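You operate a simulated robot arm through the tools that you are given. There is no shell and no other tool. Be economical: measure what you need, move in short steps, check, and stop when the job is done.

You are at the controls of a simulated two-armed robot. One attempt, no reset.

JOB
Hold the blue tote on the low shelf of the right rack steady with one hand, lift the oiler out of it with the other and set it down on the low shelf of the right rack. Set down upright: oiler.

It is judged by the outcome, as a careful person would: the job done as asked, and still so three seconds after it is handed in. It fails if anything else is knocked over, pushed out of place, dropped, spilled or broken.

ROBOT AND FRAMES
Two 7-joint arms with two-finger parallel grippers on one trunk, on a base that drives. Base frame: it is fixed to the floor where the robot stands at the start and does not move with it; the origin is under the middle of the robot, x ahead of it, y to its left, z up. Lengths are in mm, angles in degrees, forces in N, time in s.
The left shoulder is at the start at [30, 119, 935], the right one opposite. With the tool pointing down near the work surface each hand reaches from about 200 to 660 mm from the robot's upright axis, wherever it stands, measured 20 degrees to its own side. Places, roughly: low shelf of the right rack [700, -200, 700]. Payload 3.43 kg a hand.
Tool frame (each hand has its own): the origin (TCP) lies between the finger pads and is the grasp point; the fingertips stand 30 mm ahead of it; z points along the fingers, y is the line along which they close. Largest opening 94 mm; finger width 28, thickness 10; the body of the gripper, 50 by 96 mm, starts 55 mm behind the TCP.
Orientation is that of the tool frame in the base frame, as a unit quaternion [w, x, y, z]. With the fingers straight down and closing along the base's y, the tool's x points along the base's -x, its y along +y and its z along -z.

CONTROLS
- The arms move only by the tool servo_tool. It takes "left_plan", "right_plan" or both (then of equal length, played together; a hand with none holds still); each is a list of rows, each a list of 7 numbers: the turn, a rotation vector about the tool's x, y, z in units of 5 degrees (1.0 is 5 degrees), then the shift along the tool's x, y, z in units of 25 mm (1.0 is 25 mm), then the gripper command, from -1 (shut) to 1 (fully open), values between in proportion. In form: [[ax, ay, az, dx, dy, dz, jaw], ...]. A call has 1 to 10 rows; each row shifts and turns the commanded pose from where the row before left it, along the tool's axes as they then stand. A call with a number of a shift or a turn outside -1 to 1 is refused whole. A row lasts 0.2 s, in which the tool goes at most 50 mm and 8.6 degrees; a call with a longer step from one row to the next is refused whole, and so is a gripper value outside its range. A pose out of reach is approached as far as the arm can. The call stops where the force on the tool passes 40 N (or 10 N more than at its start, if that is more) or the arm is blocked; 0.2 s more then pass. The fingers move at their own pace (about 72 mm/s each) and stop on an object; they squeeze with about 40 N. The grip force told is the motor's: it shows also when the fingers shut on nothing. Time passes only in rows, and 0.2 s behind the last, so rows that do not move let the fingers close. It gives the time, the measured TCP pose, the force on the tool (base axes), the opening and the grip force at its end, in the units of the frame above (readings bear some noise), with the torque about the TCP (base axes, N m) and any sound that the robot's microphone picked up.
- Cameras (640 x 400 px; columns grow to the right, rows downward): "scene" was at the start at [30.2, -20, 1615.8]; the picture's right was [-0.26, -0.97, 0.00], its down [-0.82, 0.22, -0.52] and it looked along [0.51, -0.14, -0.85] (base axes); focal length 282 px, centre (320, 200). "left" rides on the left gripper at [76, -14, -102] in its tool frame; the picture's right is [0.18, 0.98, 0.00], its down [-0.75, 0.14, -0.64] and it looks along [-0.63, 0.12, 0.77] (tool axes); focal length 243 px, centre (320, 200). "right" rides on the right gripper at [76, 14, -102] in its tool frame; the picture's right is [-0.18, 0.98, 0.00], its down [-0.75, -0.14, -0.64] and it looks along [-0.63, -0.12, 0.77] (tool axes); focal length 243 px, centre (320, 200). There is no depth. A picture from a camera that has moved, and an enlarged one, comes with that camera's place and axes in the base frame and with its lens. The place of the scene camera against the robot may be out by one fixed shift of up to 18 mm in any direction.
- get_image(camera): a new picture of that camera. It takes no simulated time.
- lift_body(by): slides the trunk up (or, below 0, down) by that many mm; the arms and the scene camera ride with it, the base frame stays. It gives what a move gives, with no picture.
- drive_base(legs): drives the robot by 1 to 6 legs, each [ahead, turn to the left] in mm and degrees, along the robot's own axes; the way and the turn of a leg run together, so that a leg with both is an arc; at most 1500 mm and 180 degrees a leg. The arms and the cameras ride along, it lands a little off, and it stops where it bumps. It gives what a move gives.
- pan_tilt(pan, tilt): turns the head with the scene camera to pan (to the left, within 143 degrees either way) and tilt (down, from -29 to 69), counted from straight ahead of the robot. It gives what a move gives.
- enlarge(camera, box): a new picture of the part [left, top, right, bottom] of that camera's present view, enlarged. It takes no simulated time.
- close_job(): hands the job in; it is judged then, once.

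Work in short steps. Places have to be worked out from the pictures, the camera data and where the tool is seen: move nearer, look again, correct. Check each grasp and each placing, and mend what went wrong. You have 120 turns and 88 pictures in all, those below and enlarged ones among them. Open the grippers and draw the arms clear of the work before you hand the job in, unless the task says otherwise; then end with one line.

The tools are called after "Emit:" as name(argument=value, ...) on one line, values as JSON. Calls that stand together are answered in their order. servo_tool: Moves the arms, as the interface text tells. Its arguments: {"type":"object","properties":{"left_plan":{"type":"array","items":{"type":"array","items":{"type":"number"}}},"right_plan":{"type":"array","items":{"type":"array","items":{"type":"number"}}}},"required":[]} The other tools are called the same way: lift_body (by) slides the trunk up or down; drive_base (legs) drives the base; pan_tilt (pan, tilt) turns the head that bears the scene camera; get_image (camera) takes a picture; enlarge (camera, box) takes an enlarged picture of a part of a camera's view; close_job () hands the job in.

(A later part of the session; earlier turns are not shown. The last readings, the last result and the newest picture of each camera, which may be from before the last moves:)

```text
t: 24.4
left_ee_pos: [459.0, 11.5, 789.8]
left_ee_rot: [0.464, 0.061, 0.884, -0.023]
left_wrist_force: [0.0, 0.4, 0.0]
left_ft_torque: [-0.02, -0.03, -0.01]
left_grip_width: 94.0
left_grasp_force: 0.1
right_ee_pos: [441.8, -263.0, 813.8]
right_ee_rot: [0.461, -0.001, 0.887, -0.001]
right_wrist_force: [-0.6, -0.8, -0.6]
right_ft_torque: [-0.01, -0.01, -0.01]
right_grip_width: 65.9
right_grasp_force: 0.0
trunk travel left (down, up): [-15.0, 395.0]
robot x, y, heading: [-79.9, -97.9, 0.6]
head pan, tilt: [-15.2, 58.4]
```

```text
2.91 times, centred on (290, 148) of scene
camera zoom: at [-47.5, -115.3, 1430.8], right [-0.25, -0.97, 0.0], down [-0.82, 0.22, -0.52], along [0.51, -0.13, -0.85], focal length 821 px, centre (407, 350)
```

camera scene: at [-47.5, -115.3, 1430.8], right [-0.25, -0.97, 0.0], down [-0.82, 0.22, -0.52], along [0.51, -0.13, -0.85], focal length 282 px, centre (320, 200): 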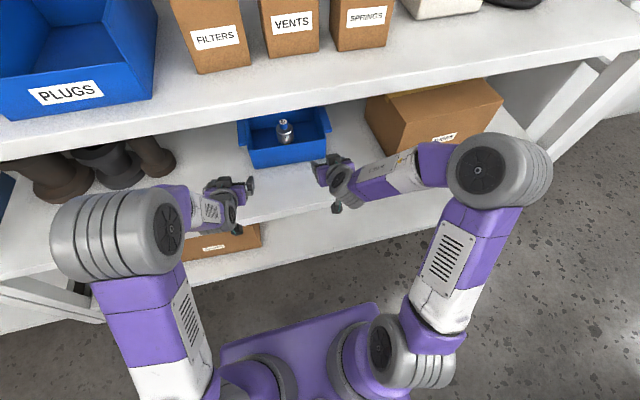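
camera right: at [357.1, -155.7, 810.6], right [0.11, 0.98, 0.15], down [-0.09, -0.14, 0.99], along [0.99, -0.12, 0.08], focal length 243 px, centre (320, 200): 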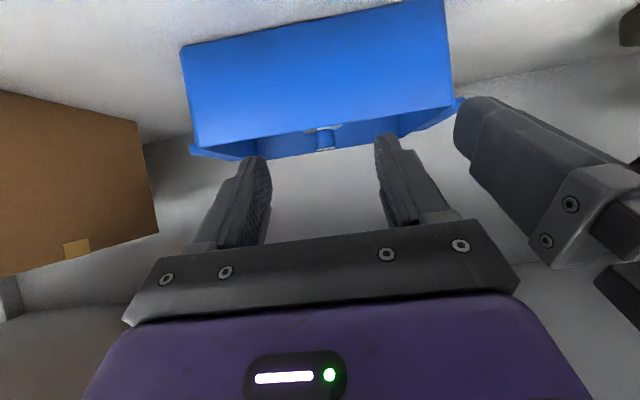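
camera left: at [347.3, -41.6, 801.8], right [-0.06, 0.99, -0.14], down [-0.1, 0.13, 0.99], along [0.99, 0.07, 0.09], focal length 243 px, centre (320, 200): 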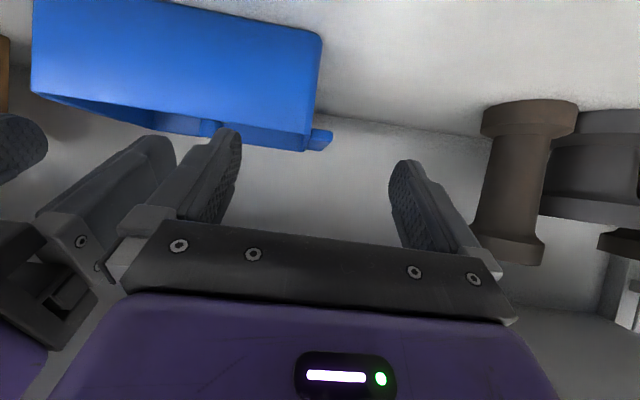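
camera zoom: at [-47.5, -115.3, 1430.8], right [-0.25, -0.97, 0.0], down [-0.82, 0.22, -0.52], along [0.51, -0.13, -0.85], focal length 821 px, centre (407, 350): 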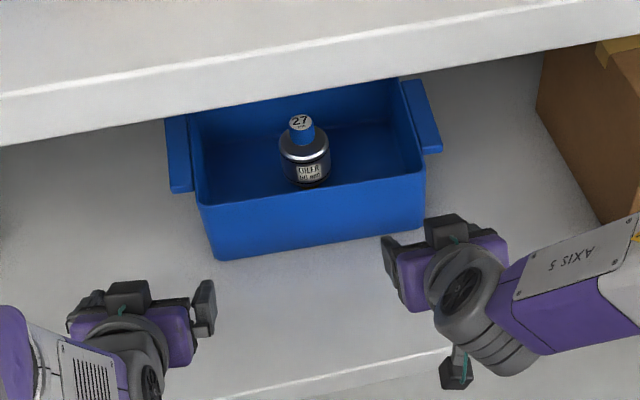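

The tote now sits ~25 mm deeper (near corners ≈[605,−45] and [596,−300]) after my earlier bump, while the neighbouring box is unmoved; I'll slide it back once I hold it. Move the left hand to above its left wall, short of the contact zone, and check clearance.

Emit:
servo_tool(left_plan=[[-0.11, 0, -0.076, -0.67, -0.19, 0.68, 1], [-0.11, 0, -0.076, -0.67, -0.19, 0.68, 1], [-0.11, 0, -0.076, -0.67, -0.19, 0.68, 1], [-0.11, 0, -0.076, -0.67, -0.19, 0.68, 1], [-0.11, 0, -0.076, -0.67, -0.19, 0.68, 1], [-0.11, 0, -0.076, -0.67, -0.19, 0.68, 1]])

Emit:
get_image(camera="scene")

Emit:
get_image(camera="left")

```text
t: 25.8
left_ee_pos: [598.3, -31.0, 815.5]
left_ee_rot: [0.464, 0.03, 0.885, -0.007]
left_wrist_force: [-1.0, 0.4, -0.1]
left_ft_torque: [-0.02, -0.01, 0.0]
left_grip_width: 94.3
left_grasp_force: 0.1
right_ee_pos: [443.0, -262.5, 813.0]
right_ee_rot: [0.46, -0.002, 0.888, 0.001]
right_wrist_force: [0.7, -0.4, -0.9]
right_ft_torque: [-0.03, 0.01, -0.02]
right_grip_width: 66.0
right_grasp_force: 0.0
trunk travel left (down, up): [-15.0, 395.0]
robot x, y, heading: [-78.8, -97.2, 0.7]
head pan, tilt: [-15.2, 58.4]
```

```text
49 pictures are left
camera scene: at [-47.4, -115.8, 1430.8], right [-0.25, -0.97, 0.0], down [-0.82, 0.22, -0.52], along [0.51, -0.13, -0.85], focal length 282 px, centre (320, 200)
```

scene: 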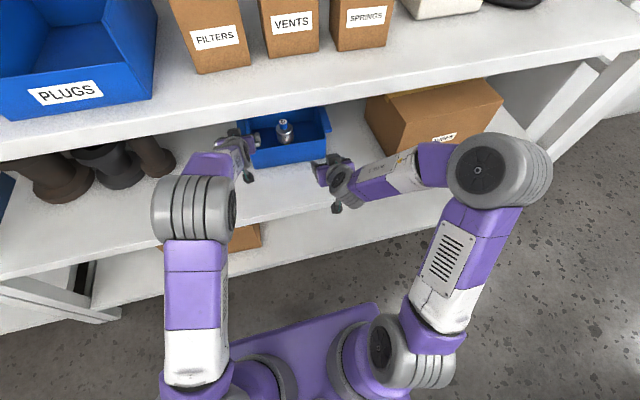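

```text
48 pictures are left
camera left: at [468.3, -36.9, 810.8], right [-0.05, 0.99, -0.14], down [-0.09, 0.13, 0.99], along [0.99, 0.06, 0.08], focal length 243 px, centre (320, 200)
```

left: 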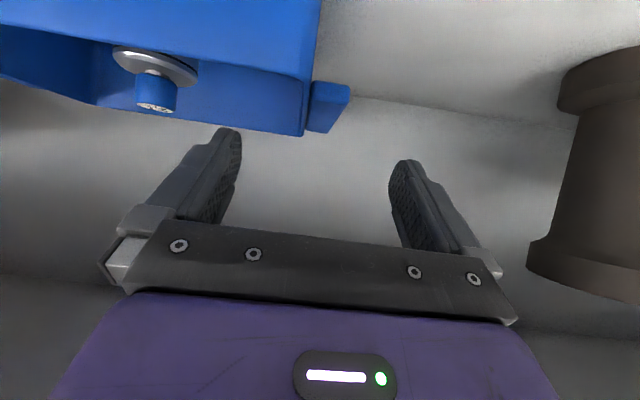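

Aligned: wall and handle lie midway between the left fingers, and the oiler is still upright near [695,−178]. Advance then descend over the wall.

Emit:
servo_tool(left_plan=[[0, 0, 0, -0.43, 0, 0.73, 1], [0, 0, 0, -0.43, 0, 0.73, 1]])

Emit:
get_image(camera="left")

Emit:
enlarge(camera="scene", box=[130, 80, 370, 230])

```text
t: 26.4
left_ee_pos: [640.5, -34.3, 811.5]
left_ee_rot: [0.464, 0.03, 0.885, -0.007]
left_wrist_force: [0.1, 0.2, 0.9]
left_ft_torque: [0.02, -0.06, 0.02]
left_grip_width: 94.2
left_grasp_force: 0.0
right_ee_pos: [441.6, -263.8, 813.6]
right_ee_rot: [0.461, -0.002, 0.887, 0.0]
right_wrist_force: [-0.7, -0.5, -0.4]
right_ft_torque: [0.02, 0.01, 0.02]
right_grip_width: 65.8
right_grasp_force: 0.1
trunk travel left (down, up): [-15.0, 395.0]
robot x, y, heading: [-77.8, -97.2, 0.7]
head pan, tilt: [-15.2, 58.4]
```

```text
47 pictures are left
camera left: at [511.3, -39.9, 806.9], right [-0.05, 0.99, -0.14], down [-0.09, 0.13, 0.99], along [0.99, 0.06, 0.08], focal length 243 px, centre (320, 200)
```

left: 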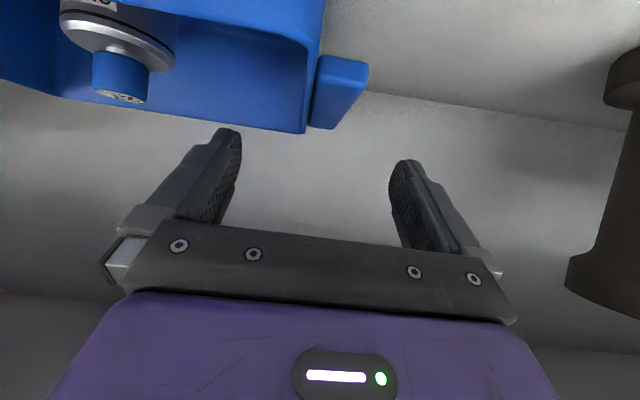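

```text
2.67 times, centred on (250, 155) of scene
camera zoom: at [-47.3, -115.7, 1430.8], right [-0.25, -0.97, 0.0], down [-0.82, 0.22, -0.52], along [0.51, -0.13, -0.85], focal length 752 px, centre (507, 320)
```

zoom: 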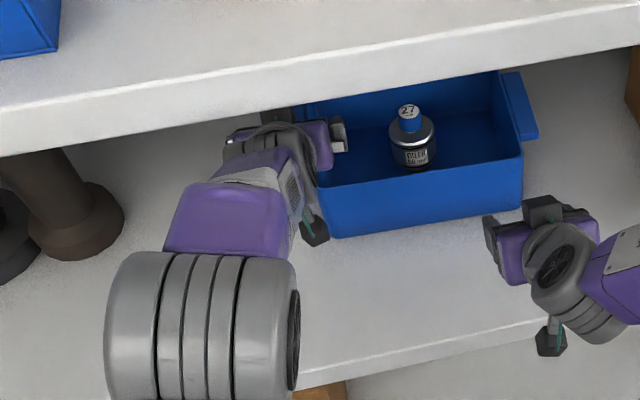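

Forearm is clear of the board and handle outer face reads y≈−17, as expected. Descend to straddle wall and handle.

Emit:
servo_tool(left_plan=[[0, 0, 0, 0.47, 0.05, 0.76, 1], [0, 0, 0, 0.47, 0.05, 0.76, 1], [0, 0, 0, 0.47, 0.05, 0.76, 1]])

Emit:
get_image(camera="left")

```text
t: 27.2
left_ee_pos: [665.8, -32.4, 750.9]
left_ee_rot: [0.464, 0.029, 0.885, -0.007]
left_wrist_force: [-0.1, -0.3, 0.1]
left_ft_torque: [-0.05, 0.03, 0.02]
left_grip_width: 93.8
left_grasp_force: 0.0
right_ee_pos: [442.2, -263.2, 813.3]
right_ee_rot: [0.461, -0.003, 0.888, 0.001]
right_wrist_force: [0.5, 0.6, 0.2]
right_ft_torque: [0.01, 0.0, -0.01]
right_grip_width: 65.8
right_grasp_force: 0.0
trunk travel left (down, up): [-15.0, 395.0]
robot x, y, heading: [-79.5, -93.6, 0.4]
head pan, tilt: [-15.2, 58.4]
```

```text
45 pictures are left
camera left: at [536.6, -36.6, 746.4], right [-0.05, 0.99, -0.14], down [-0.09, 0.13, 0.99], along [0.99, 0.06, 0.09], focal length 243 px, centre (320, 200)
```

left: 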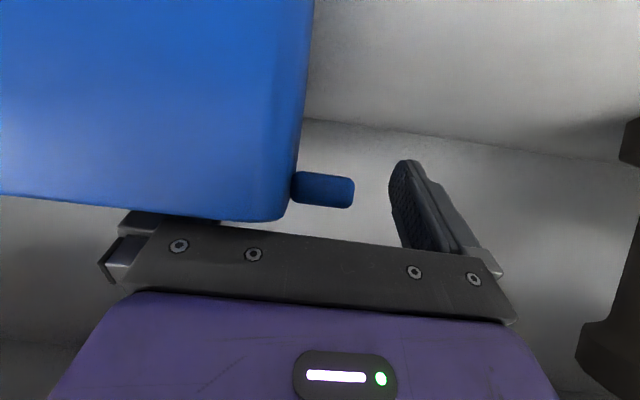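

Inner finger is inside the wall, outer one beyond the handle. Close gently in stages.

Emit:
servo_tool(left_plan=[[0, 0, 0, 0, 0, 0, 0.3], [0, 0, 0, 0, 0, 0, -0.1], [0, 0, 0, 0, 0, 0, -0.5], [0, 0, 0, 0, 0, 0, -1], [0, 0, 0, 0, 0, 0, -1]])

Emit:
get_image(camera="left")

Emit:
get_image(camera="scene")

```text
t: 28.4
left_ee_pos: [664.8, -31.7, 750.6]
left_ee_rot: [0.464, 0.03, 0.885, -0.007]
left_wrist_force: [0.2, -3.2, -0.7]
left_ft_torque: [-0.11, -0.18, -0.07]
left_grip_width: 35.8
left_grasp_force: 39.8
right_ee_pos: [443.1, -264.3, 814.3]
right_ee_rot: [0.462, -0.002, 0.887, 0.001]
right_wrist_force: [-0.3, 0.8, 1.5]
right_ft_torque: [-0.03, 0.04, -0.04]
right_grip_width: 65.8
right_grasp_force: 0.0
trunk travel left (down, up): [-15.0, 395.0]
robot x, y, heading: [-79.0, -94.8, 0.3]
head pan, tilt: [-15.2, 58.4]
```

```text
44 pictures are left
camera left: at [536.4, -36.8, 746.6], right [-0.05, 0.99, -0.14], down [-0.09, 0.13, 0.99], along [0.99, 0.06, 0.09], focal length 243 px, centre (320, 200)
```

left: 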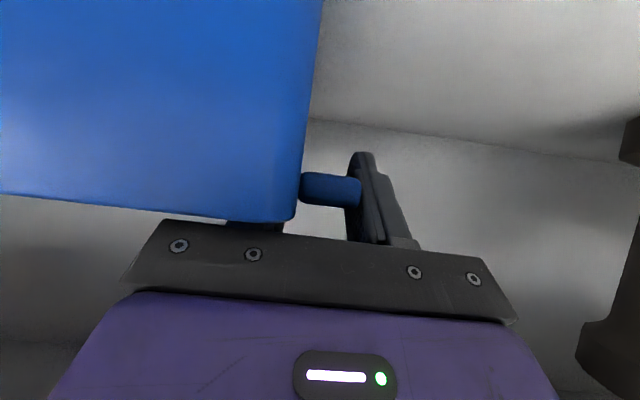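

```text
43 pictures are left
camera scene: at [-47.5, -115.9, 1430.8], right [-0.25, -0.97, 0.0], down [-0.82, 0.22, -0.52], along [0.51, -0.13, -0.85], focal length 282 px, centre (320, 200)
```

scene: 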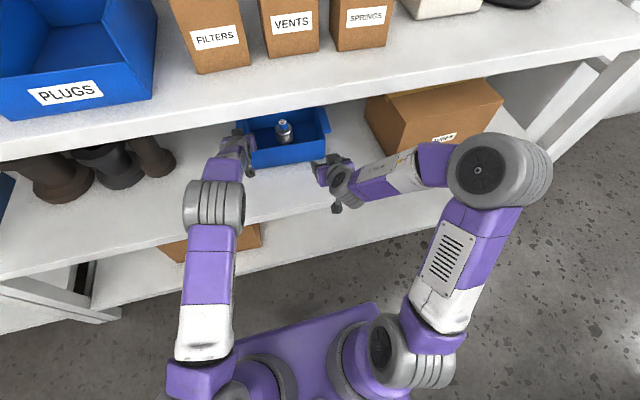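

Firm grip (35.8 mm, 40 N). Now slide the tote slowly ~24 mm back toward its original place.

Emit:
servo_tool(left_plan=[[0, 0, 0, 0.05, 0.02, -0.07, -1], [0, 0, 0, 0.08, 0.03, -0.12, -1], [0, 0, 0, 0.09, 0.03, -0.13, -1], [0, 0, 0, 0.09, 0.03, -0.13, -1], [0, 0, 0, 0.09, 0.03, -0.13, -1], [0, 0, 0, 0.08, 0.03, -0.12, -1], [0, 0, 0, 0.05, 0.02, -0.07, -1], [0, 0, 0, 0, 0, 0, -1]])

Emit:
get_image(camera="right")

Emit:
enlarge(camera="scene", box=[180, 80, 400, 217])

```text
t: 30.2
left_ee_pos: [643.4, -23.9, 751.2]
left_ee_rot: [0.464, 0.03, 0.885, -0.006]
left_wrist_force: [4.7, -0.5, 4.6]
left_ft_torque: [0.02, 0.72, 0.39]
left_grip_width: 35.9
left_grasp_force: 40.3
right_ee_pos: [442.3, -264.7, 815.0]
right_ee_rot: [0.461, -0.002, 0.888, 0.0]
right_wrist_force: [-0.2, -1.0, 0.0]
right_ft_torque: [-0.01, 0.02, 0.02]
right_grip_width: 65.7
right_grasp_force: 0.1
trunk travel left (down, up): [-15.0, 395.0]
robot x, y, heading: [-78.5, -97.3, 0.3]
head pan, tilt: [-15.2, 58.4]
```

```text
42 pictures are left
camera right: at [315.4, -250.6, 810.4], right [0.1, 0.98, 0.15], down [-0.09, -0.14, 0.99], along [0.99, -0.11, 0.08], focal length 243 px, centre (320, 200)
```

right: 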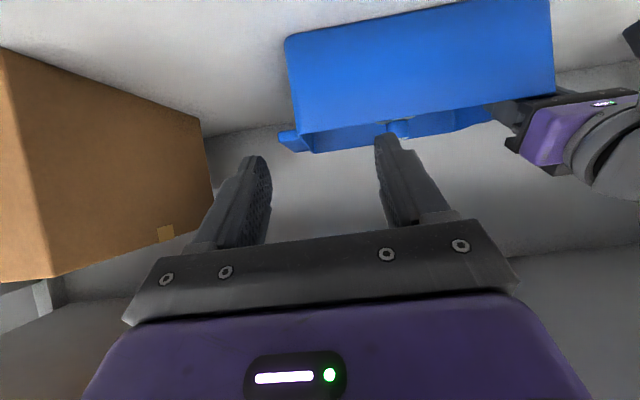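

```text
2.91 times, centred on (290, 148) of scene
camera zoom: at [-47.5, -115.8, 1430.8], right [-0.25, -0.97, 0.0], down [-0.82, 0.22, -0.52], along [0.51, -0.13, -0.85], focal length 821 px, centre (407, 350)
```

zoom: 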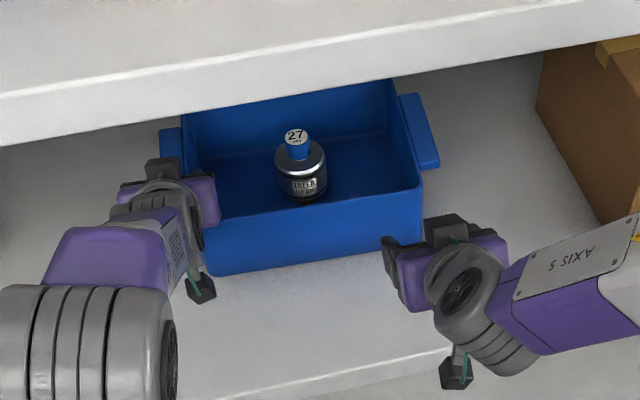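

Tote is back near its original place and the oiler still stands upright. Now bring the right hand toward the oiler at z≈815, checking midway.

Emit:
servo_tool(right_plan=[[0, 0, 0, -0.54, 0.75, 0.73, 0.4], [0, 0, 0, -0.54, 0.75, 0.73, 0.4], [0, 0, 0, -0.54, 0.75, 0.73, 0.4], [0, 0, 0, -0.54, 0.75, 0.73, 0.4], [0, 0, 0, -0.54, 0.75, 0.73, 0.4]])

Emit:
get_image(camera="right")

Emit:
get_image(camera="scene")

```text
t: 31.4
left_ee_pos: [642.1, -25.2, 751.4]
left_ee_rot: [0.465, 0.03, 0.885, -0.007]
left_wrist_force: [-0.9, 0.6, 4.9]
left_ft_torque: [-0.23, -0.19, -0.21]
left_grip_width: 36.1
left_grasp_force: 39.7
right_ee_pos: [555.4, -169.6, 818.3]
right_ee_rot: [0.461, -0.002, 0.887, 0.0]
right_wrist_force: [0.2, -0.2, -0.3]
right_ft_torque: [-0.02, 0.01, 0.02]
right_grip_width: 65.6
right_grasp_force: 0.1
trunk travel left (down, up): [-15.0, 395.0]
robot x, y, heading: [-78.5, -95.4, 0.7]
head pan, tilt: [-15.2, 58.4]
```

```text
40 pictures are left
camera right: at [427.9, -156.3, 813.8], right [0.1, 0.98, 0.15], down [-0.09, -0.14, 0.99], along [0.99, -0.11, 0.08], focal length 243 px, centre (320, 200)
```

right: 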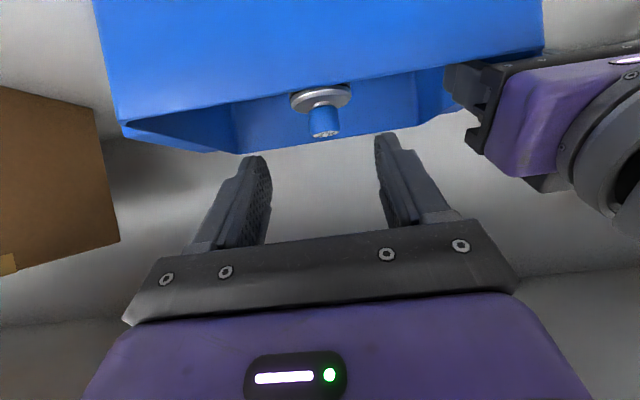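

```text
39 pictures are left
camera scene: at [-48.2, -115.6, 1430.8], right [-0.25, -0.97, 0.0], down [-0.82, 0.22, -0.52], along [0.51, -0.13, -0.85], focal length 282 px, centre (320, 200)
```

scene: 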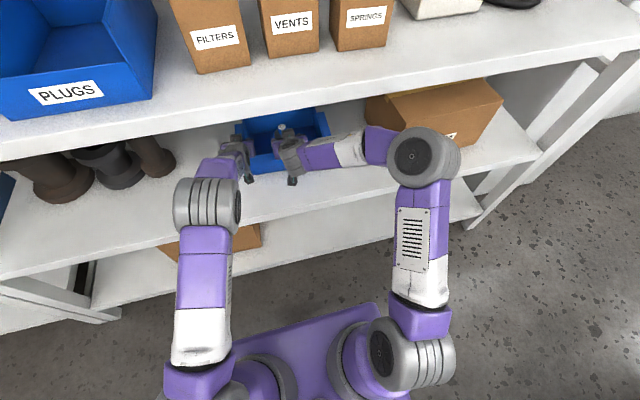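

Cap is on the fingers' midline (y≈−169). Advance another 75 mm at the same height and re-check.

Emit:
servo_tool(right_plan=[[0, 0, 0, -0.57, 0, 0.82, 0.4], [0, 0, 0, -0.57, 0, 0.82, 0.4], [0, 0, 0, -0.57, 0, 0.82, 0.4]])

Emit:
get_image(camera="right")

Emit:
get_image(camera="scene")

```text
t: 32.2
left_ee_pos: [643.5, -26.3, 751.4]
left_ee_rot: [0.465, 0.029, 0.885, -0.006]
left_wrist_force: [-0.2, -1.0, 6.1]
left_ft_torque: [-0.07, -0.12, 0.02]
left_grip_width: 35.9
left_grasp_force: 39.3
right_ee_pos: [629.8, -167.9, 818.2]
right_ee_rot: [0.461, -0.002, 0.887, 0.001]
right_wrist_force: [0.1, -0.4, 0.0]
right_ft_torque: [0.03, 0.03, -0.02]
right_grip_width: 65.8
right_grasp_force: 0.1
trunk travel left (down, up): [-15.0, 395.0]
robot x, y, heading: [-78.9, -96.9, 0.4]
head pan, tilt: [-15.2, 58.4]
```

```text
38 pictures are left
camera right: at [502.4, -155.4, 814.2], right [0.1, 0.98, 0.15], down [-0.09, -0.14, 0.99], along [0.99, -0.11, 0.08], focal length 243 px, centre (320, 200)
```

right: 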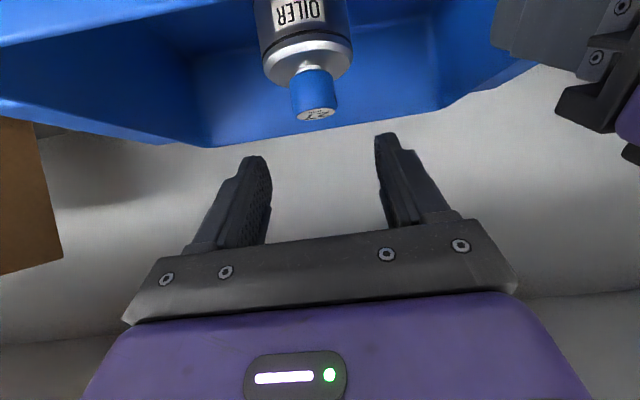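

```text
37 pictures are left
camera scene: at [-48.2, -115.7, 1430.8], right [-0.25, -0.97, 0.0], down [-0.82, 0.22, -0.52], along [0.51, -0.13, -0.85], focal length 282 px, centre (320, 200)
```

scene: 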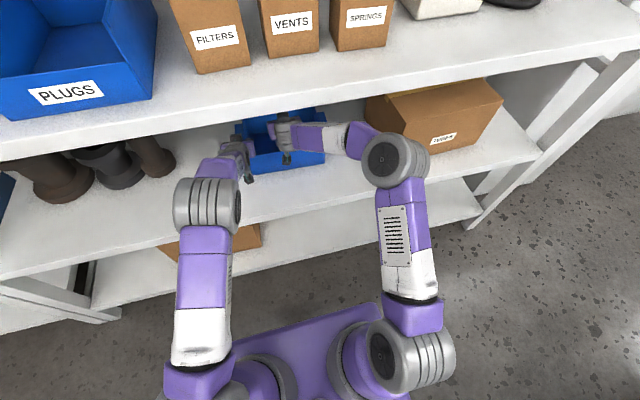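

Cap centre estimated ≈[674,−168,750]. Descend with fingers straddling the cap to TCP ≈[665,−168,761].

Emit:
servo_tool(right_plan=[[0, 0, 0, 0.36, 0, 0.8, 0.4], [0, 0, 0, 0.36, 0, 0.8, 0.4], [0, 0, 0, 0.36, 0, 0.8, 0.4]])

Emit:
get_image(camera="right")

Emit:
enlarge(camera="scene", box=[180, 80, 400, 217])

```text
t: 33.0
left_ee_pos: [642.8, -24.4, 751.1]
left_ee_rot: [0.465, 0.029, 0.885, -0.006]
left_wrist_force: [0.0, -1.1, 5.8]
left_ft_torque: [-0.05, -0.03, 0.19]
left_grip_width: 36.0
left_grasp_force: 39.7
right_ee_pos: [663.5, -170.8, 760.4]
right_ee_rot: [0.462, -0.001, 0.887, 0.0]
right_wrist_force: [-0.7, -0.3, -1.0]
right_ft_torque: [-0.01, 0.01, 0.01]
right_grip_width: 65.7
right_grasp_force: 0.1
trunk travel left (down, up): [-15.0, 395.0]
robot x, y, heading: [-77.6, -92.6, 0.6]
head pan, tilt: [-15.2, 58.4]
```

```text
36 pictures are left
camera right: at [536.8, -156.4, 756.5], right [0.1, 0.98, 0.15], down [-0.09, -0.14, 0.99], along [0.99, -0.12, 0.08], focal length 243 px, centre (320, 200)
```

right: 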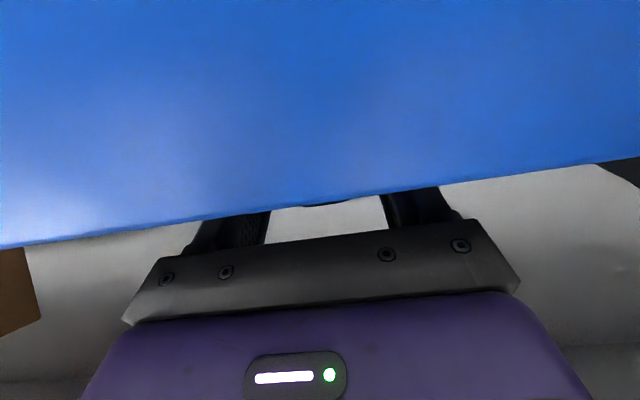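

```text
2.91 times, centred on (290, 148) of scene
camera zoom: at [-48.3, -115.8, 1430.8], right [-0.25, -0.97, 0.0], down [-0.82, 0.22, -0.52], along [0.51, -0.13, -0.85], focal length 821 px, centre (407, 350)
```

zoom: 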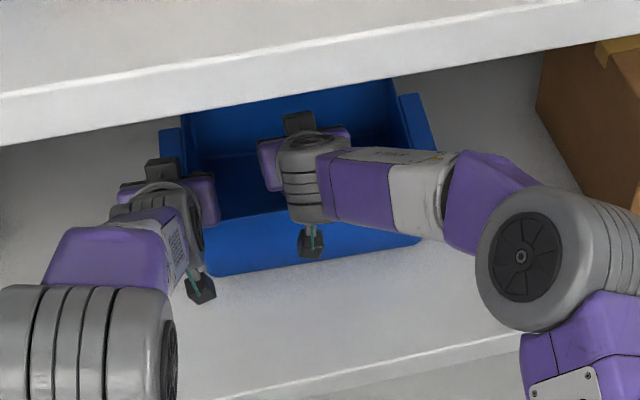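

No contact so far. Close the right gripper slowly on the cap and read the width.

Emit:
servo_tool(right_plan=[[0, 0, 0, 0, 0, 0, 0.1], [0, 0, 0, 0, 0, 0, -0.15], [0, 0, 0, 0, 0, 0, -0.35], [0, 0, 0, 0, 0, 0, -0.6], [0, 0, 0, 0, 0, 0, -1], [0, 0, 0, 0, 0, 0, -1]])

```text
t: 34.4
left_ee_pos: [643.9, -25.0, 751.9]
left_ee_rot: [0.465, 0.03, 0.885, -0.007]
left_wrist_force: [1.4, -0.6, 5.7]
left_ft_torque: [-0.02, 0.0, 0.24]
left_grip_width: 36.1
left_grasp_force: 40.0
right_ee_pos: [662.9, -169.1, 760.9]
right_ee_rot: [0.462, -0.002, 0.887, 0.0]
right_wrist_force: [0.6, 0.1, 2.5]
right_ft_torque: [0.03, -0.11, -0.01]
right_grip_width: 59.5
right_grasp_force: 39.8
trunk travel left (down, up): [-15.0, 395.0]
robot x, y, heading: [-78.0, -96.8, 0.5]
head pan, tilt: [-15.2, 58.4]
```

Width 59.5 means the fingertips caught the very top of the 60 mm body, not the cap. I'll reopen, go ~20 mm deeper for a solid body grip, and close again.

Emit:
servo_tool(right_plan=[[0, 0, 0, 0, 0, 0, 0], [0, 0, 0, 0, 0, 0, 0.4], [0, 0, 0, 0, 0, 0, 0.75], [0, 0, 0, 0, 0, 0, 0.75], [0, 0, 0, 0.2, 0, 0.17, 0.75], [0, 0, 0, 0.2, 0, 0.17, 0.75], [0, 0, 0, 0.2, 0, 0.17, 0.75]])

Emit:
get_image(camera="scene")

```text
t: 36.0
left_ee_pos: [643.6, -23.9, 750.8]
left_ee_rot: [0.465, 0.03, 0.885, -0.007]
left_wrist_force: [0.5, -0.6, 6.6]
left_ft_torque: [-0.02, -0.07, 0.19]
left_grip_width: 35.9
left_grasp_force: 39.9
right_ee_pos: [665.3, -168.3, 740.6]
right_ee_rot: [0.46, -0.002, 0.888, 0.0]
right_wrist_force: [0.8, -0.3, 0.6]
right_ft_torque: [0.0, -0.02, 0.02]
right_grip_width: 82.2
right_grasp_force: 0.1
trunk travel left (down, up): [-15.0, 395.0]
robot x, y, heading: [-78.4, -94.6, 0.5]
head pan, tilt: [-15.2, 58.4]
```

```text
34 pictures are left
camera scene: at [-48.3, -115.8, 1430.8], right [-0.25, -0.97, 0.0], down [-0.82, 0.22, -0.52], along [0.51, -0.13, -0.85], focal length 282 px, centre (320, 200)
```

scene: 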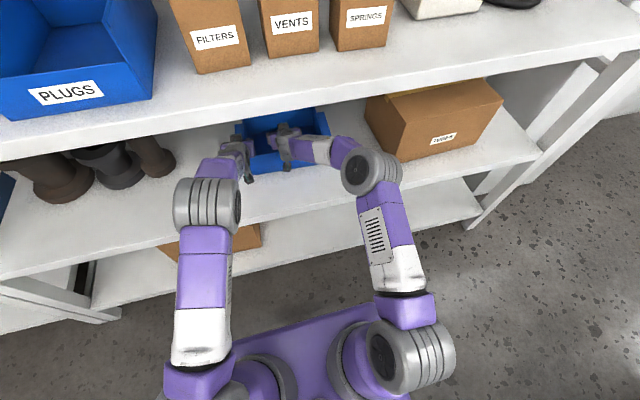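

No contact forces at the deeper pose. Close slowly on the body.

Emit:
servo_tool(right_plan=[[0, 0, 0, 0, 0, 0, 0.5], [0, 0, 0, 0, 0, 0, 0.35], [0, 0, 0, 0, 0, 0, 0.2], [0, 0, 0, 0, 0, 0, -0.3], [0, 0, 0, 0, 0, 0, -1], [0, 0, 0, 0, 0, 0, -1]])

```text
t: 37.4
left_ee_pos: [643.3, -25.5, 751.6]
left_ee_rot: [0.464, 0.03, 0.885, -0.006]
left_wrist_force: [1.6, -0.9, 6.9]
left_ft_torque: [0.01, -0.09, 0.19]
left_grip_width: 35.8
left_grasp_force: 40.1
right_ee_pos: [665.2, -169.5, 741.3]
right_ee_rot: [0.461, -0.002, 0.887, 0.001]
right_wrist_force: [-0.2, 2.1, 0.7]
right_ft_torque: [0.09, 0.04, 0.05]
right_grip_width: 59.7
right_grasp_force: 39.6
trunk travel left (down, up): [-15.0, 395.0]
robot x, y, heading: [-78.6, -99.9, 0.8]
head pan, tilt: [-15.2, 58.4]
```

Body gripped at 59.7 mm. Lift 30 mm straight up and check the weight.

Emit:
servo_tool(right_plan=[[0, 0, 0, -0.2, 0, -0.14, -1], [0, 0, 0, -0.33, 0, -0.23, -1], [0, 0, 0, -0.33, 0, -0.23, -1], [0, 0, 0, -0.2, 0, -0.14, -1]])

Emit:
enlarge(camera="scene", box=[180, 80, 400, 217])

Emit:
get_image(camera="right")

```text
t: 38.4
left_ee_pos: [644.1, -24.2, 751.5]
left_ee_rot: [0.465, 0.03, 0.885, -0.007]
left_wrist_force: [-0.7, -1.0, 7.0]
left_ft_torque: [-0.03, 0.01, 0.16]
left_grip_width: 35.7
left_grasp_force: 39.9
right_ee_pos: [663.4, -168.9, 773.4]
right_ee_rot: [0.461, -0.001, 0.888, -0.001]
right_wrist_force: [-0.6, -0.4, -4.2]
right_ft_torque: [0.03, 0.04, -0.02]
right_grip_width: 59.8
right_grasp_force: 39.9
trunk travel left (down, up): [-15.0, 395.0]
robot x, y, heading: [-75.4, -99.4, 0.5]
head pan, tilt: [-15.2, 58.4]
```

```text
2.91 times, centred on (290, 148) of scene
camera zoom: at [-48.3, -115.8, 1430.8], right [-0.25, -0.97, 0.0], down [-0.82, 0.22, -0.52], along [0.51, -0.13, -0.85], focal length 821 px, centre (407, 350)
```

zoom: 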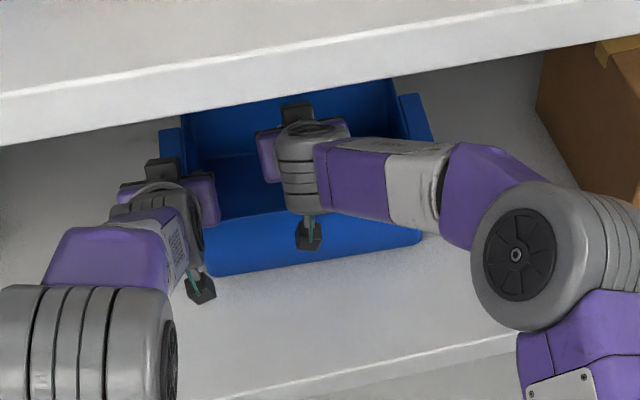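

```text
32 pictures are left
camera right: at [536.8, -155.9, 769.4], right [0.1, 0.98, 0.15], down [-0.09, -0.14, 0.99], along [0.99, -0.11, 0.08], focal length 243 px, centre (320, 200)
```

right: 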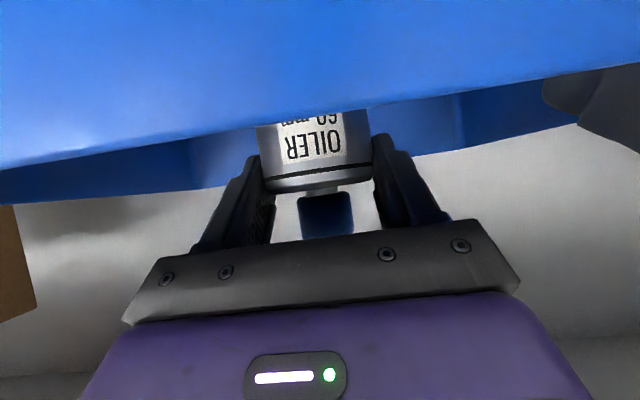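

Oiler is held upright (~4 N). Continue lifting in stages.

Emit:
servo_tool(right_plan=[[0, 0, 0, -0.35, 0, -0.245, -1], [0, 0, 0, -0.35, 0, -0.245, -1], [0, 0, 0, -0.35, 0, -0.245, -1], [0, 0, 0, -0.35, 0, -0.245, -1]])

Emit:
get_image(camera="scene")

```text
t: 39.4
left_ee_pos: [643.5, -24.4, 751.6]
left_ee_rot: [0.464, 0.03, 0.885, -0.007]
left_wrist_force: [-0.7, 0.1, 8.7]
left_ft_torque: [-0.03, 0.07, 0.16]
left_grip_width: 36.2
left_grasp_force: 40.0
right_ee_pos: [663.7, -168.3, 816.3]
right_ee_rot: [0.461, -0.002, 0.887, 0.001]
right_wrist_force: [-0.7, 0.2, -4.7]
right_ft_torque: [-0.03, 0.07, -0.01]
right_grip_width: 59.6
right_grasp_force: 39.7
trunk travel left (down, up): [-15.0, 395.0]
robot x, y, heading: [-76.3, -97.1, 0.7]
head pan, tilt: [-15.2, 58.4]
```

```text
31 pictures are left
camera scene: at [-48.2, -115.8, 1430.8], right [-0.25, -0.97, 0.0], down [-0.82, 0.22, -0.52], along [0.51, -0.13, -0.85], focal length 282 px, centre (320, 200)
```

scene: 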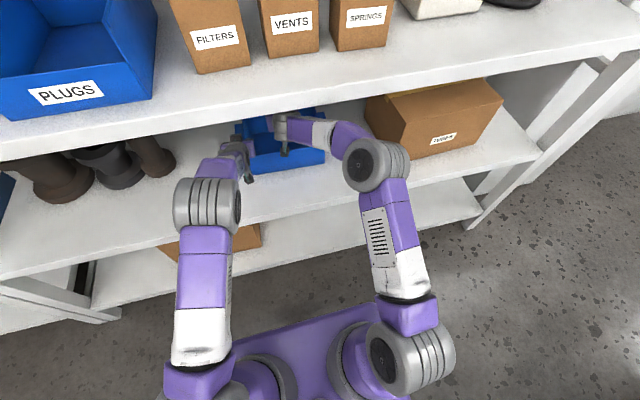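

Clear so far; lift the remaining ~43 mm.

Emit:
servo_tool(right_plan=[[0, 0, 0, -0.35, 0, -0.245, -1], [0, 0, 0, -0.35, 0, -0.245, -1], [0, 0, 0, -0.35, 0, -0.245, -1], [0, 0, 0, -0.35, 0, -0.245, -1]])

Emit:
get_image(camera="right")

Emit:
get_image(camera="left")

Emit:
get_image(camera="scene")

```text
t: 40.4
left_ee_pos: [644.0, -24.1, 750.9]
left_ee_rot: [0.465, 0.03, 0.885, -0.007]
left_wrist_force: [-4.4, 1.2, 15.1]
left_ft_torque: [0.02, 0.85, 0.17]
left_grip_width: 36.1
left_grasp_force: 39.5
right_ee_pos: [662.6, -169.3, 851.5]
right_ee_rot: [0.457, -0.003, 0.89, -0.001]
right_wrist_force: [-0.1, -0.2, -4.1]
right_ft_torque: [-0.04, -0.02, -0.04]
right_grip_width: 59.7
right_grasp_force: 39.3
trunk travel left (down, up): [-15.0, 395.0]
robot x, y, heading: [-79.2, -97.6, 0.6]
head pan, tilt: [-15.2, 58.4]
```

```text
30 pictures are left
camera right: at [536.7, -156.6, 848.9], right [0.1, 0.98, 0.15], down [-0.08, -0.14, 0.99], along [0.99, -0.11, 0.07], focal length 243 px, centre (320, 200)
```

right: 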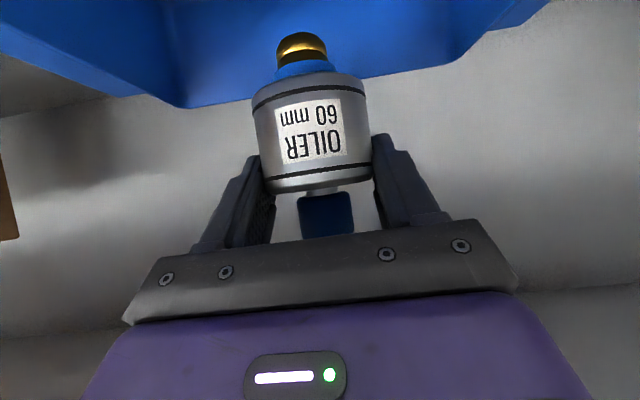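

```text
29 pictures are left
camera left: at [514.0, -30.1, 746.5], right [-0.05, 0.99, -0.14], down [-0.09, 0.13, 0.99], along [0.99, 0.06, 0.09], focal length 243 px, centre (320, 200)
```

left: 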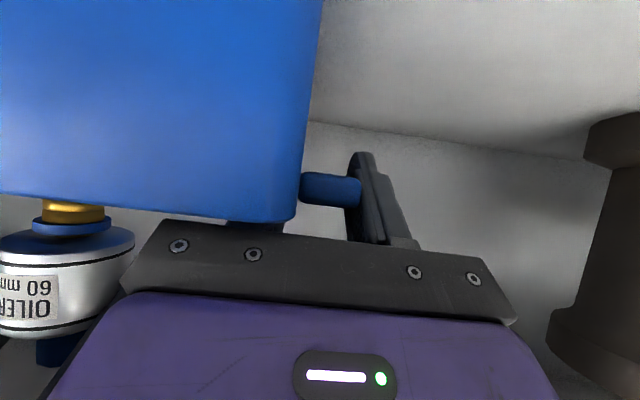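

```text
28 pictures are left
camera scene: at [-48.2, -115.9, 1430.3], right [-0.25, -0.97, 0.0], down [-0.82, 0.22, -0.52], along [0.51, -0.13, -0.85], focal length 282 px, centre (320, 200)
```

scene: 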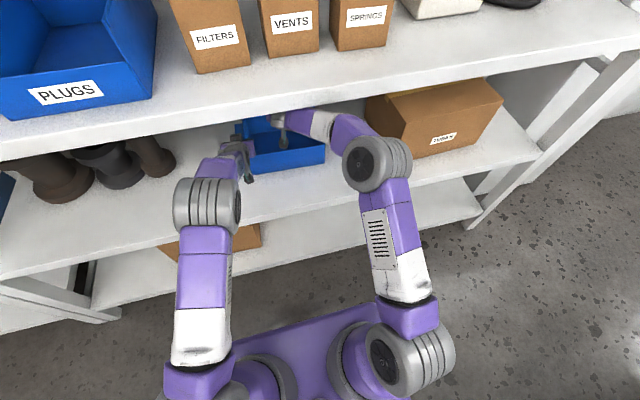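

The oiler (with a ~27 mm brass foot) is out; foot bottom ≈771 versus rim ≈757. The last rows fell short and the trunk dipped slightly, so the right forearm is touching the board; I'll ease down 4 mm and begin moving sideways right, toward the free gap between tote and box.

Emit:
servo_tool(right_plan=[[0, 0, 0, 0.25, -0.1, 0.17, -1], [0, 0, 0, 0, -0.4, 0, -1], [0, 0, 0, 0, -0.4, 0, -1]])

Emit:
get_image(camera="right")

Emit:
enlarge(camera="scene", box=[200, 60, 440, 210])

```text
t: 41.2
left_ee_pos: [644.0, -23.5, 750.7]
left_ee_rot: [0.465, 0.028, 0.885, -0.007]
left_wrist_force: [3.2, -4.0, 10.8]
left_ft_torque: [0.1, 0.57, 0.25]
left_grip_width: 35.8
left_grasp_force: 39.9
right_ee_pos: [663.5, -187.1, 849.5]
right_ee_rot: [0.459, -0.004, 0.888, 0.0]
right_wrist_force: [1.0, -0.3, -3.1]
right_ft_torque: [-0.03, 0.04, 0.0]
right_grip_width: 59.3
right_grasp_force: 39.8
trunk travel left (down, up): [-15.0, 395.0]
robot x, y, heading: [-78.5, -95.2, 0.4]
head pan, tilt: [-15.2, 58.4]
```

```text
27 pictures are left
camera right: at [536.8, -174.9, 845.6], right [0.1, 0.98, 0.15], down [-0.09, -0.14, 0.99], along [0.99, -0.11, 0.07], focal length 243 px, centre (320, 200)
```

right: 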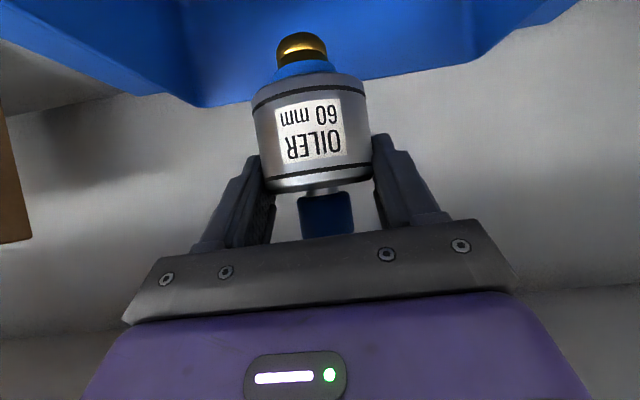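

```text
2.67 times, centred on (320, 135) of scene
camera zoom: at [-48.2, -113.5, 1430.6], right [-0.25, -0.97, 0.0], down [-0.82, 0.21, -0.52], along [0.51, -0.13, -0.85], focal length 752 px, centre (320, 373)
```

zoom: 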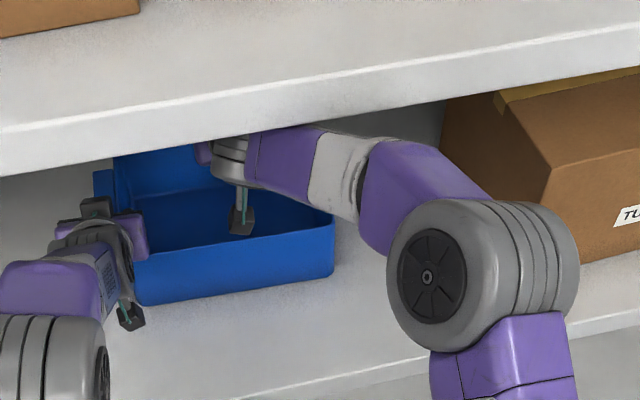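

Oiler steady. Keep moving right over the tote's right wall, at the same height.

Emit:
servo_tool(right_plan=[[0, 0, 0, 0, -0.6, 0, -1], [0, 0, 0, 0, -0.7, 0, -1], [0, 0, 0, 0, -0.7, 0, -1], [0, 0, 0, 0, -0.7, 0, -1]])

Emit:
get_image(camera="right")

Emit:
get_image(camera="scene")

```text
t: 42.2
left_ee_pos: [642.9, -22.7, 751.2]
left_ee_rot: [0.465, 0.029, 0.885, -0.007]
left_wrist_force: [-0.6, -2.7, 8.6]
left_ft_torque: [0.14, -0.74, -0.01]
left_grip_width: 35.8
left_grasp_force: 39.7
right_ee_pos: [662.5, -255.1, 844.4]
right_ee_rot: [0.456, -0.005, 0.89, -0.001]
right_wrist_force: [1.2, -0.6, -3.6]
right_ft_torque: [0.03, 0.02, -0.01]
right_grip_width: 59.5
right_grasp_force: 40.4
trunk travel left (down, up): [-15.0, 395.0]
robot x, y, heading: [-76.1, -96.4, 0.7]
head pan, tilt: [-15.2, 58.4]
```

```text
25 pictures are left
camera right: at [535.5, -243.1, 842.2], right [0.1, 0.98, 0.14], down [-0.08, -0.14, 0.99], along [0.99, -0.11, 0.06], focal length 243 px, centre (320, 200)
```

right: 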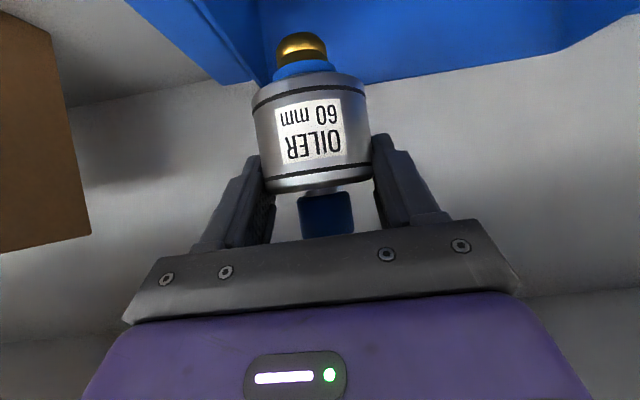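

```text
24 pictures are left
camera scene: at [-49.7, -112.5, 1430.7], right [-0.25, -0.97, 0.0], down [-0.82, 0.21, -0.53], along [0.51, -0.13, -0.85], focal length 282 px, centre (320, 200)
```

scene: 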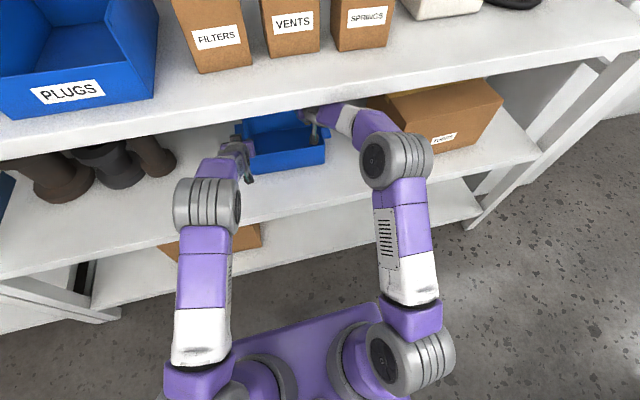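

Going right raises the elbow into the board edge (hand sank to 844), so that route is poor. Pulling back toward the front draws the elbow out; I'll move back‑left diagonally and check that height recovers.

Emit:
servo_tool(right_plan=[[0, 0, 0, 0.1, 0.6, -0.15, -1], [0, 0, 0, 0.23, 0.6, -0.33, -1], [0, 0, 0, 0.23, 0.6, -0.33, -1], [0, 0, 0, 0.23, 0.6, -0.33, -1]])

```text
t: 43.2
left_ee_pos: [643.9, -22.5, 752.0]
left_ee_rot: [0.464, 0.029, 0.885, -0.006]
left_wrist_force: [-4.4, -0.5, 8.7]
left_ft_torque: [0.27, -0.18, -0.16]
left_grip_width: 36.0
left_grasp_force: 40.0
right_ee_pos: [630.3, -197.6, 854.1]
right_ee_rot: [0.463, -0.002, 0.886, 0.001]
right_wrist_force: [0.0, -0.6, -3.9]
right_ft_torque: [0.02, -0.01, 0.01]
right_grip_width: 59.6
right_grasp_force: 39.8
trunk travel left (down, up): [-15.0, 395.0]
robot x, y, heading: [-75.8, -92.3, 0.8]
head pan, tilt: [-15.2, 58.4]
```

Height recovered to 854, contact gone. Raise 10 mm more, then draw back over the front wall.

Emit:
servo_tool(right_plan=[[0, 0, 0, -0.33, 0, -0.23, -1], [0, 0, 0, 0.23, 0, -0.33, -1], [0, 0, 0, 0.34, 0, -0.5, -1], [0, 0, 0, 0.34, 0, -0.5, -1]])

Emit:
get_image(camera="right")

Emit:
enlarge(camera="scene", box=[180, 70, 420, 220])

```text
t: 44.2
left_ee_pos: [642.8, -24.4, 751.4]
left_ee_rot: [0.465, 0.03, 0.885, -0.007]
left_wrist_force: [0.8, 2.6, 6.4]
left_ft_torque: [-0.34, -0.87, -0.2]
left_grip_width: 36.2
left_grasp_force: 40.3
right_ee_pos: [590.2, -199.1, 863.0]
right_ee_rot: [0.462, -0.001, 0.887, 0.0]
right_wrist_force: [0.3, 0.1, -4.3]
right_ft_torque: [0.02, 0.04, 0.0]
right_grip_width: 59.6
right_grasp_force: 40.0
trunk travel left (down, up): [-15.0, 395.0]
robot x, y, heading: [-79.0, -96.4, 0.7]
head pan, tilt: [-15.2, 58.4]
```

```text
23 pictures are left
camera right: at [462.9, -185.4, 859.5], right [0.1, 0.98, 0.15], down [-0.09, -0.14, 0.99], along [0.99, -0.12, 0.08], focal length 243 px, centre (320, 200)
```

right: 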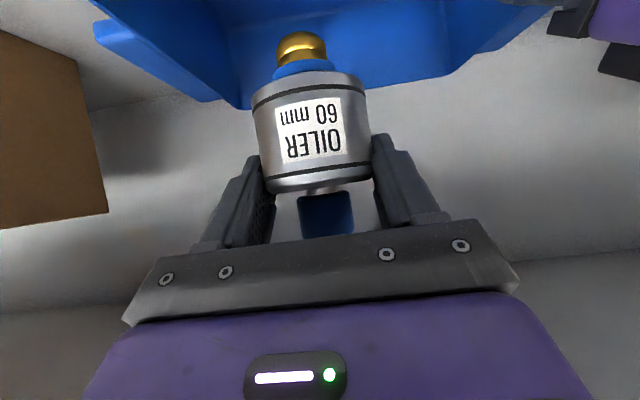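

```text
2.67 times, centred on (300, 145) of scene
camera zoom: at [-48.0, -115.5, 1430.9], right [-0.25, -0.97, 0.0], down [-0.82, 0.22, -0.52], along [0.51, -0.13, -0.85], focal length 752 px, centre (373, 347)
```

zoom: 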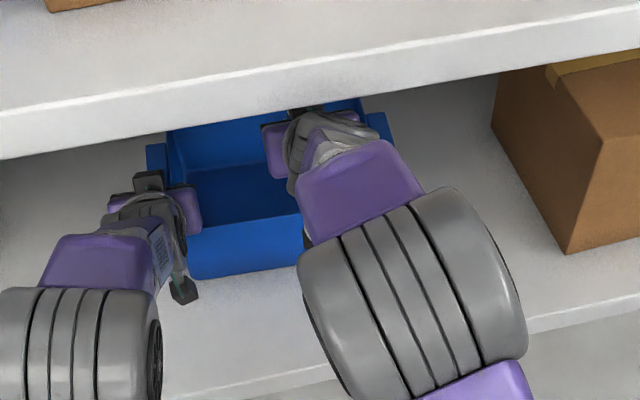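

Over the front wall with ~25 mm clearance. Continue back ~80 mm, drifting right a little to keep the elbow out.

Emit:
servo_tool(right_plan=[[0, 0, 0, 0.36, -0.3, -0.52, -1], [0, 0, 0, 0.36, -0.3, -0.52, -1], [0, 0, 0, 0.36, -0.3, -0.52, -1]])

Emit:
get_image(camera="scene")

```text
t: 45.0
left_ee_pos: [642.4, -24.4, 750.5]
left_ee_rot: [0.465, 0.03, 0.885, -0.006]
left_wrist_force: [0.0, 0.3, 7.0]
left_ft_torque: [0.03, -0.35, 0.3]
left_grip_width: 35.8
left_grasp_force: 40.4
right_ee_pos: [542.5, -221.3, 862.8]
right_ee_rot: [0.461, -0.002, 0.888, 0.0]
right_wrist_force: [-0.2, -1.1, -4.2]
right_ft_torque: [-0.02, 0.02, 0.04]
right_grip_width: 59.5
right_grasp_force: 40.1
trunk travel left (down, up): [-15.0, 395.0]
robot x, y, heading: [-80.7, -94.1, 0.4]
head pan, tilt: [-15.2, 58.4]
```

```text
21 pictures are left
camera scene: at [-48.1, -115.7, 1430.8], right [-0.25, -0.97, 0.0], down [-0.82, 0.22, -0.52], along [0.51, -0.13, -0.85], focal length 282 px, centre (320, 200)
```

scene: 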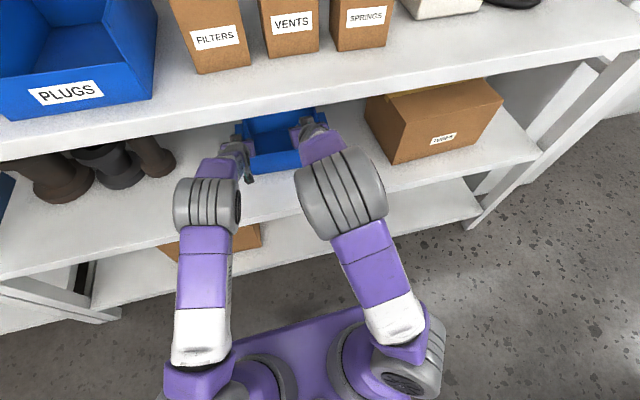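

Good. Move the last ~35 mm back, then lower to ~10 mm above the shelf.

Emit:
servo_tool(right_plan=[[0, 0, 0, 0.39, 0, -0.56, -1], [0, 0, 0, 0.39, 0, -0.56, -1], [0, 0, 0, 0.47, 0, 0.33, -1], [0, 0, 0, 0.47, 0, 0.33, -1], [0, 0, 0, 0.47, 0, 0.33, -1]])

Emit:
get_image(camera="right")

Emit:
get_image(camera="scene")

```text
t: 46.2
left_ee_pos: [643.3, -24.6, 750.9]
left_ee_rot: [0.466, 0.03, 0.885, -0.007]
left_wrist_force: [-1.7, -0.4, 8.3]
left_ft_torque: [-0.14, 0.03, 0.14]
left_grip_width: 36.2
left_grasp_force: 40.2
right_ee_pos: [509.5, -222.9, 818.5]
right_ee_rot: [0.461, -0.002, 0.887, 0.001]
right_wrist_force: [-0.7, -0.4, -3.7]
right_ft_torque: [-0.01, -0.03, 0.0]
right_grip_width: 59.5
right_grasp_force: 39.5
trunk travel left (down, up): [-15.0, 395.0]
robot x, y, heading: [-84.5, -97.3, 0.5]
head pan, tilt: [-15.2, 58.4]
```

```text
20 pictures are left
camera right: at [381.9, -208.9, 814.8], right [0.1, 0.98, 0.15], down [-0.09, -0.14, 0.99], along [0.99, -0.12, 0.08], focal length 243 px, centre (320, 200)
```

right: 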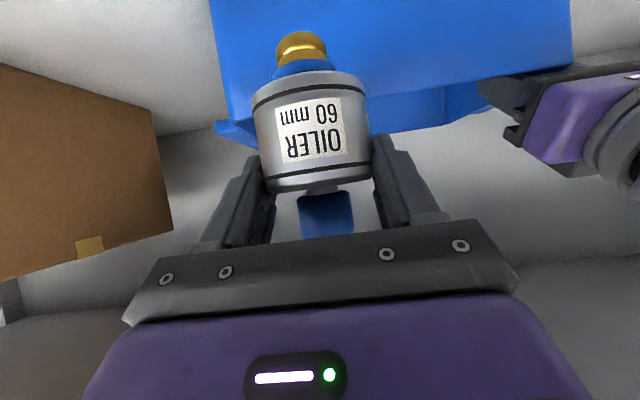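

```text
19 pictures are left
camera scene: at [-48.3, -115.7, 1430.8], right [-0.25, -0.97, 0.0], down [-0.82, 0.22, -0.52], along [0.51, -0.13, -0.85], focal length 282 px, centre (320, 200)
```

scene: 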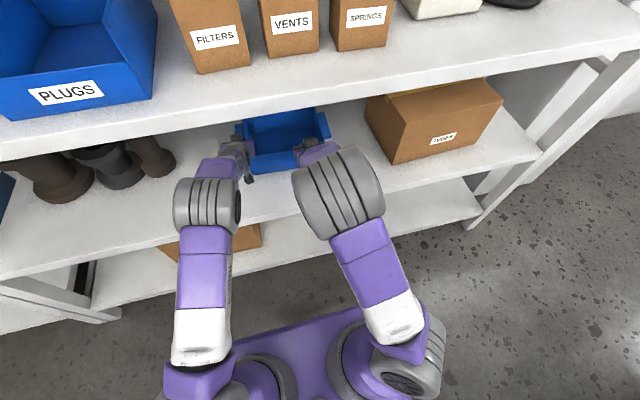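

Oiler hangs upright in front of the tote with room. Lower 68 mm more.

Emit:
servo_tool(right_plan=[[0, 0, 0, 0.46, 0, 0.32, -1], [0, 0, 0, 0.46, 0, 0.32, -1], [0, 0, 0, 0.46, 0, 0.32, -1], [0, 0, 0, 0.46, 0, 0.32, -1], [0, 0, 0, 0.36, 0, 0.25, -1]])

Emit:
get_image(camera="right")

```text
t: 47.4
left_ee_pos: [643.3, -25.4, 750.5]
left_ee_rot: [0.465, 0.031, 0.885, -0.008]
left_wrist_force: [-2.6, 0.8, 5.4]
left_ft_torque: [-0.1, 0.09, 0.02]
left_grip_width: 35.9
left_grasp_force: 40.1
right_ee_pos: [506.4, -221.4, 752.3]
right_ee_rot: [0.462, -0.002, 0.887, -0.001]
right_wrist_force: [-0.2, 0.0, -4.0]
right_ft_torque: [0.0, 0.06, -0.01]
right_grip_width: 59.5
right_grasp_force: 40.3
trunk travel left (down, up): [-15.0, 395.0]
robot x, y, heading: [-77.3, -94.7, 0.6]
head pan, tilt: [-15.2, 58.4]
```

```text
18 pictures are left
camera right: at [380.9, -209.1, 748.2], right [0.1, 0.98, 0.15], down [-0.09, -0.14, 0.99], along [0.99, -0.11, 0.08], focal length 243 px, centre (320, 200)
```

right: 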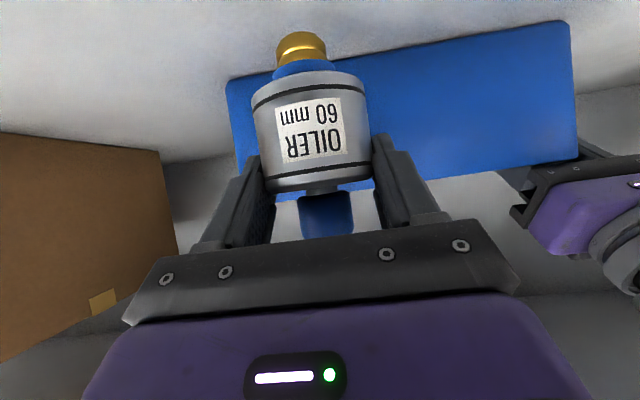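

About 12–15 mm to go. Lower in small steps and read the force.

Emit:
servo_tool(right_plan=[[0, 0, 0, 0.1, 0, 0.07, -1], [0, 0, 0, 0.1, 0, 0.07, -1], [0, 0, 0, 0.1, 0, 0.07, -1], [0, 0, 0, 0, 0, 0, -1]])

```text
t: 48.4
left_ee_pos: [642.7, -25.4, 751.5]
left_ee_rot: [0.465, 0.03, 0.885, -0.006]
left_wrist_force: [-2.9, -0.1, 5.0]
left_ft_torque: [-0.11, -0.08, -0.03]
left_grip_width: 35.9
left_grasp_force: 39.9
right_ee_pos: [508.0, -221.7, 742.7]
right_ee_rot: [0.46, -0.002, 0.888, 0.0]
right_wrist_force: [-0.7, -0.9, -3.8]
right_ft_torque: [0.01, 0.03, 0.0]
right_grip_width: 59.4
right_grasp_force: 40.3
trunk travel left (down, up): [-15.0, 395.0]
robot x, y, heading: [-77.5, -92.6, 0.6]
head pan, tilt: [-15.2, 58.4]
```

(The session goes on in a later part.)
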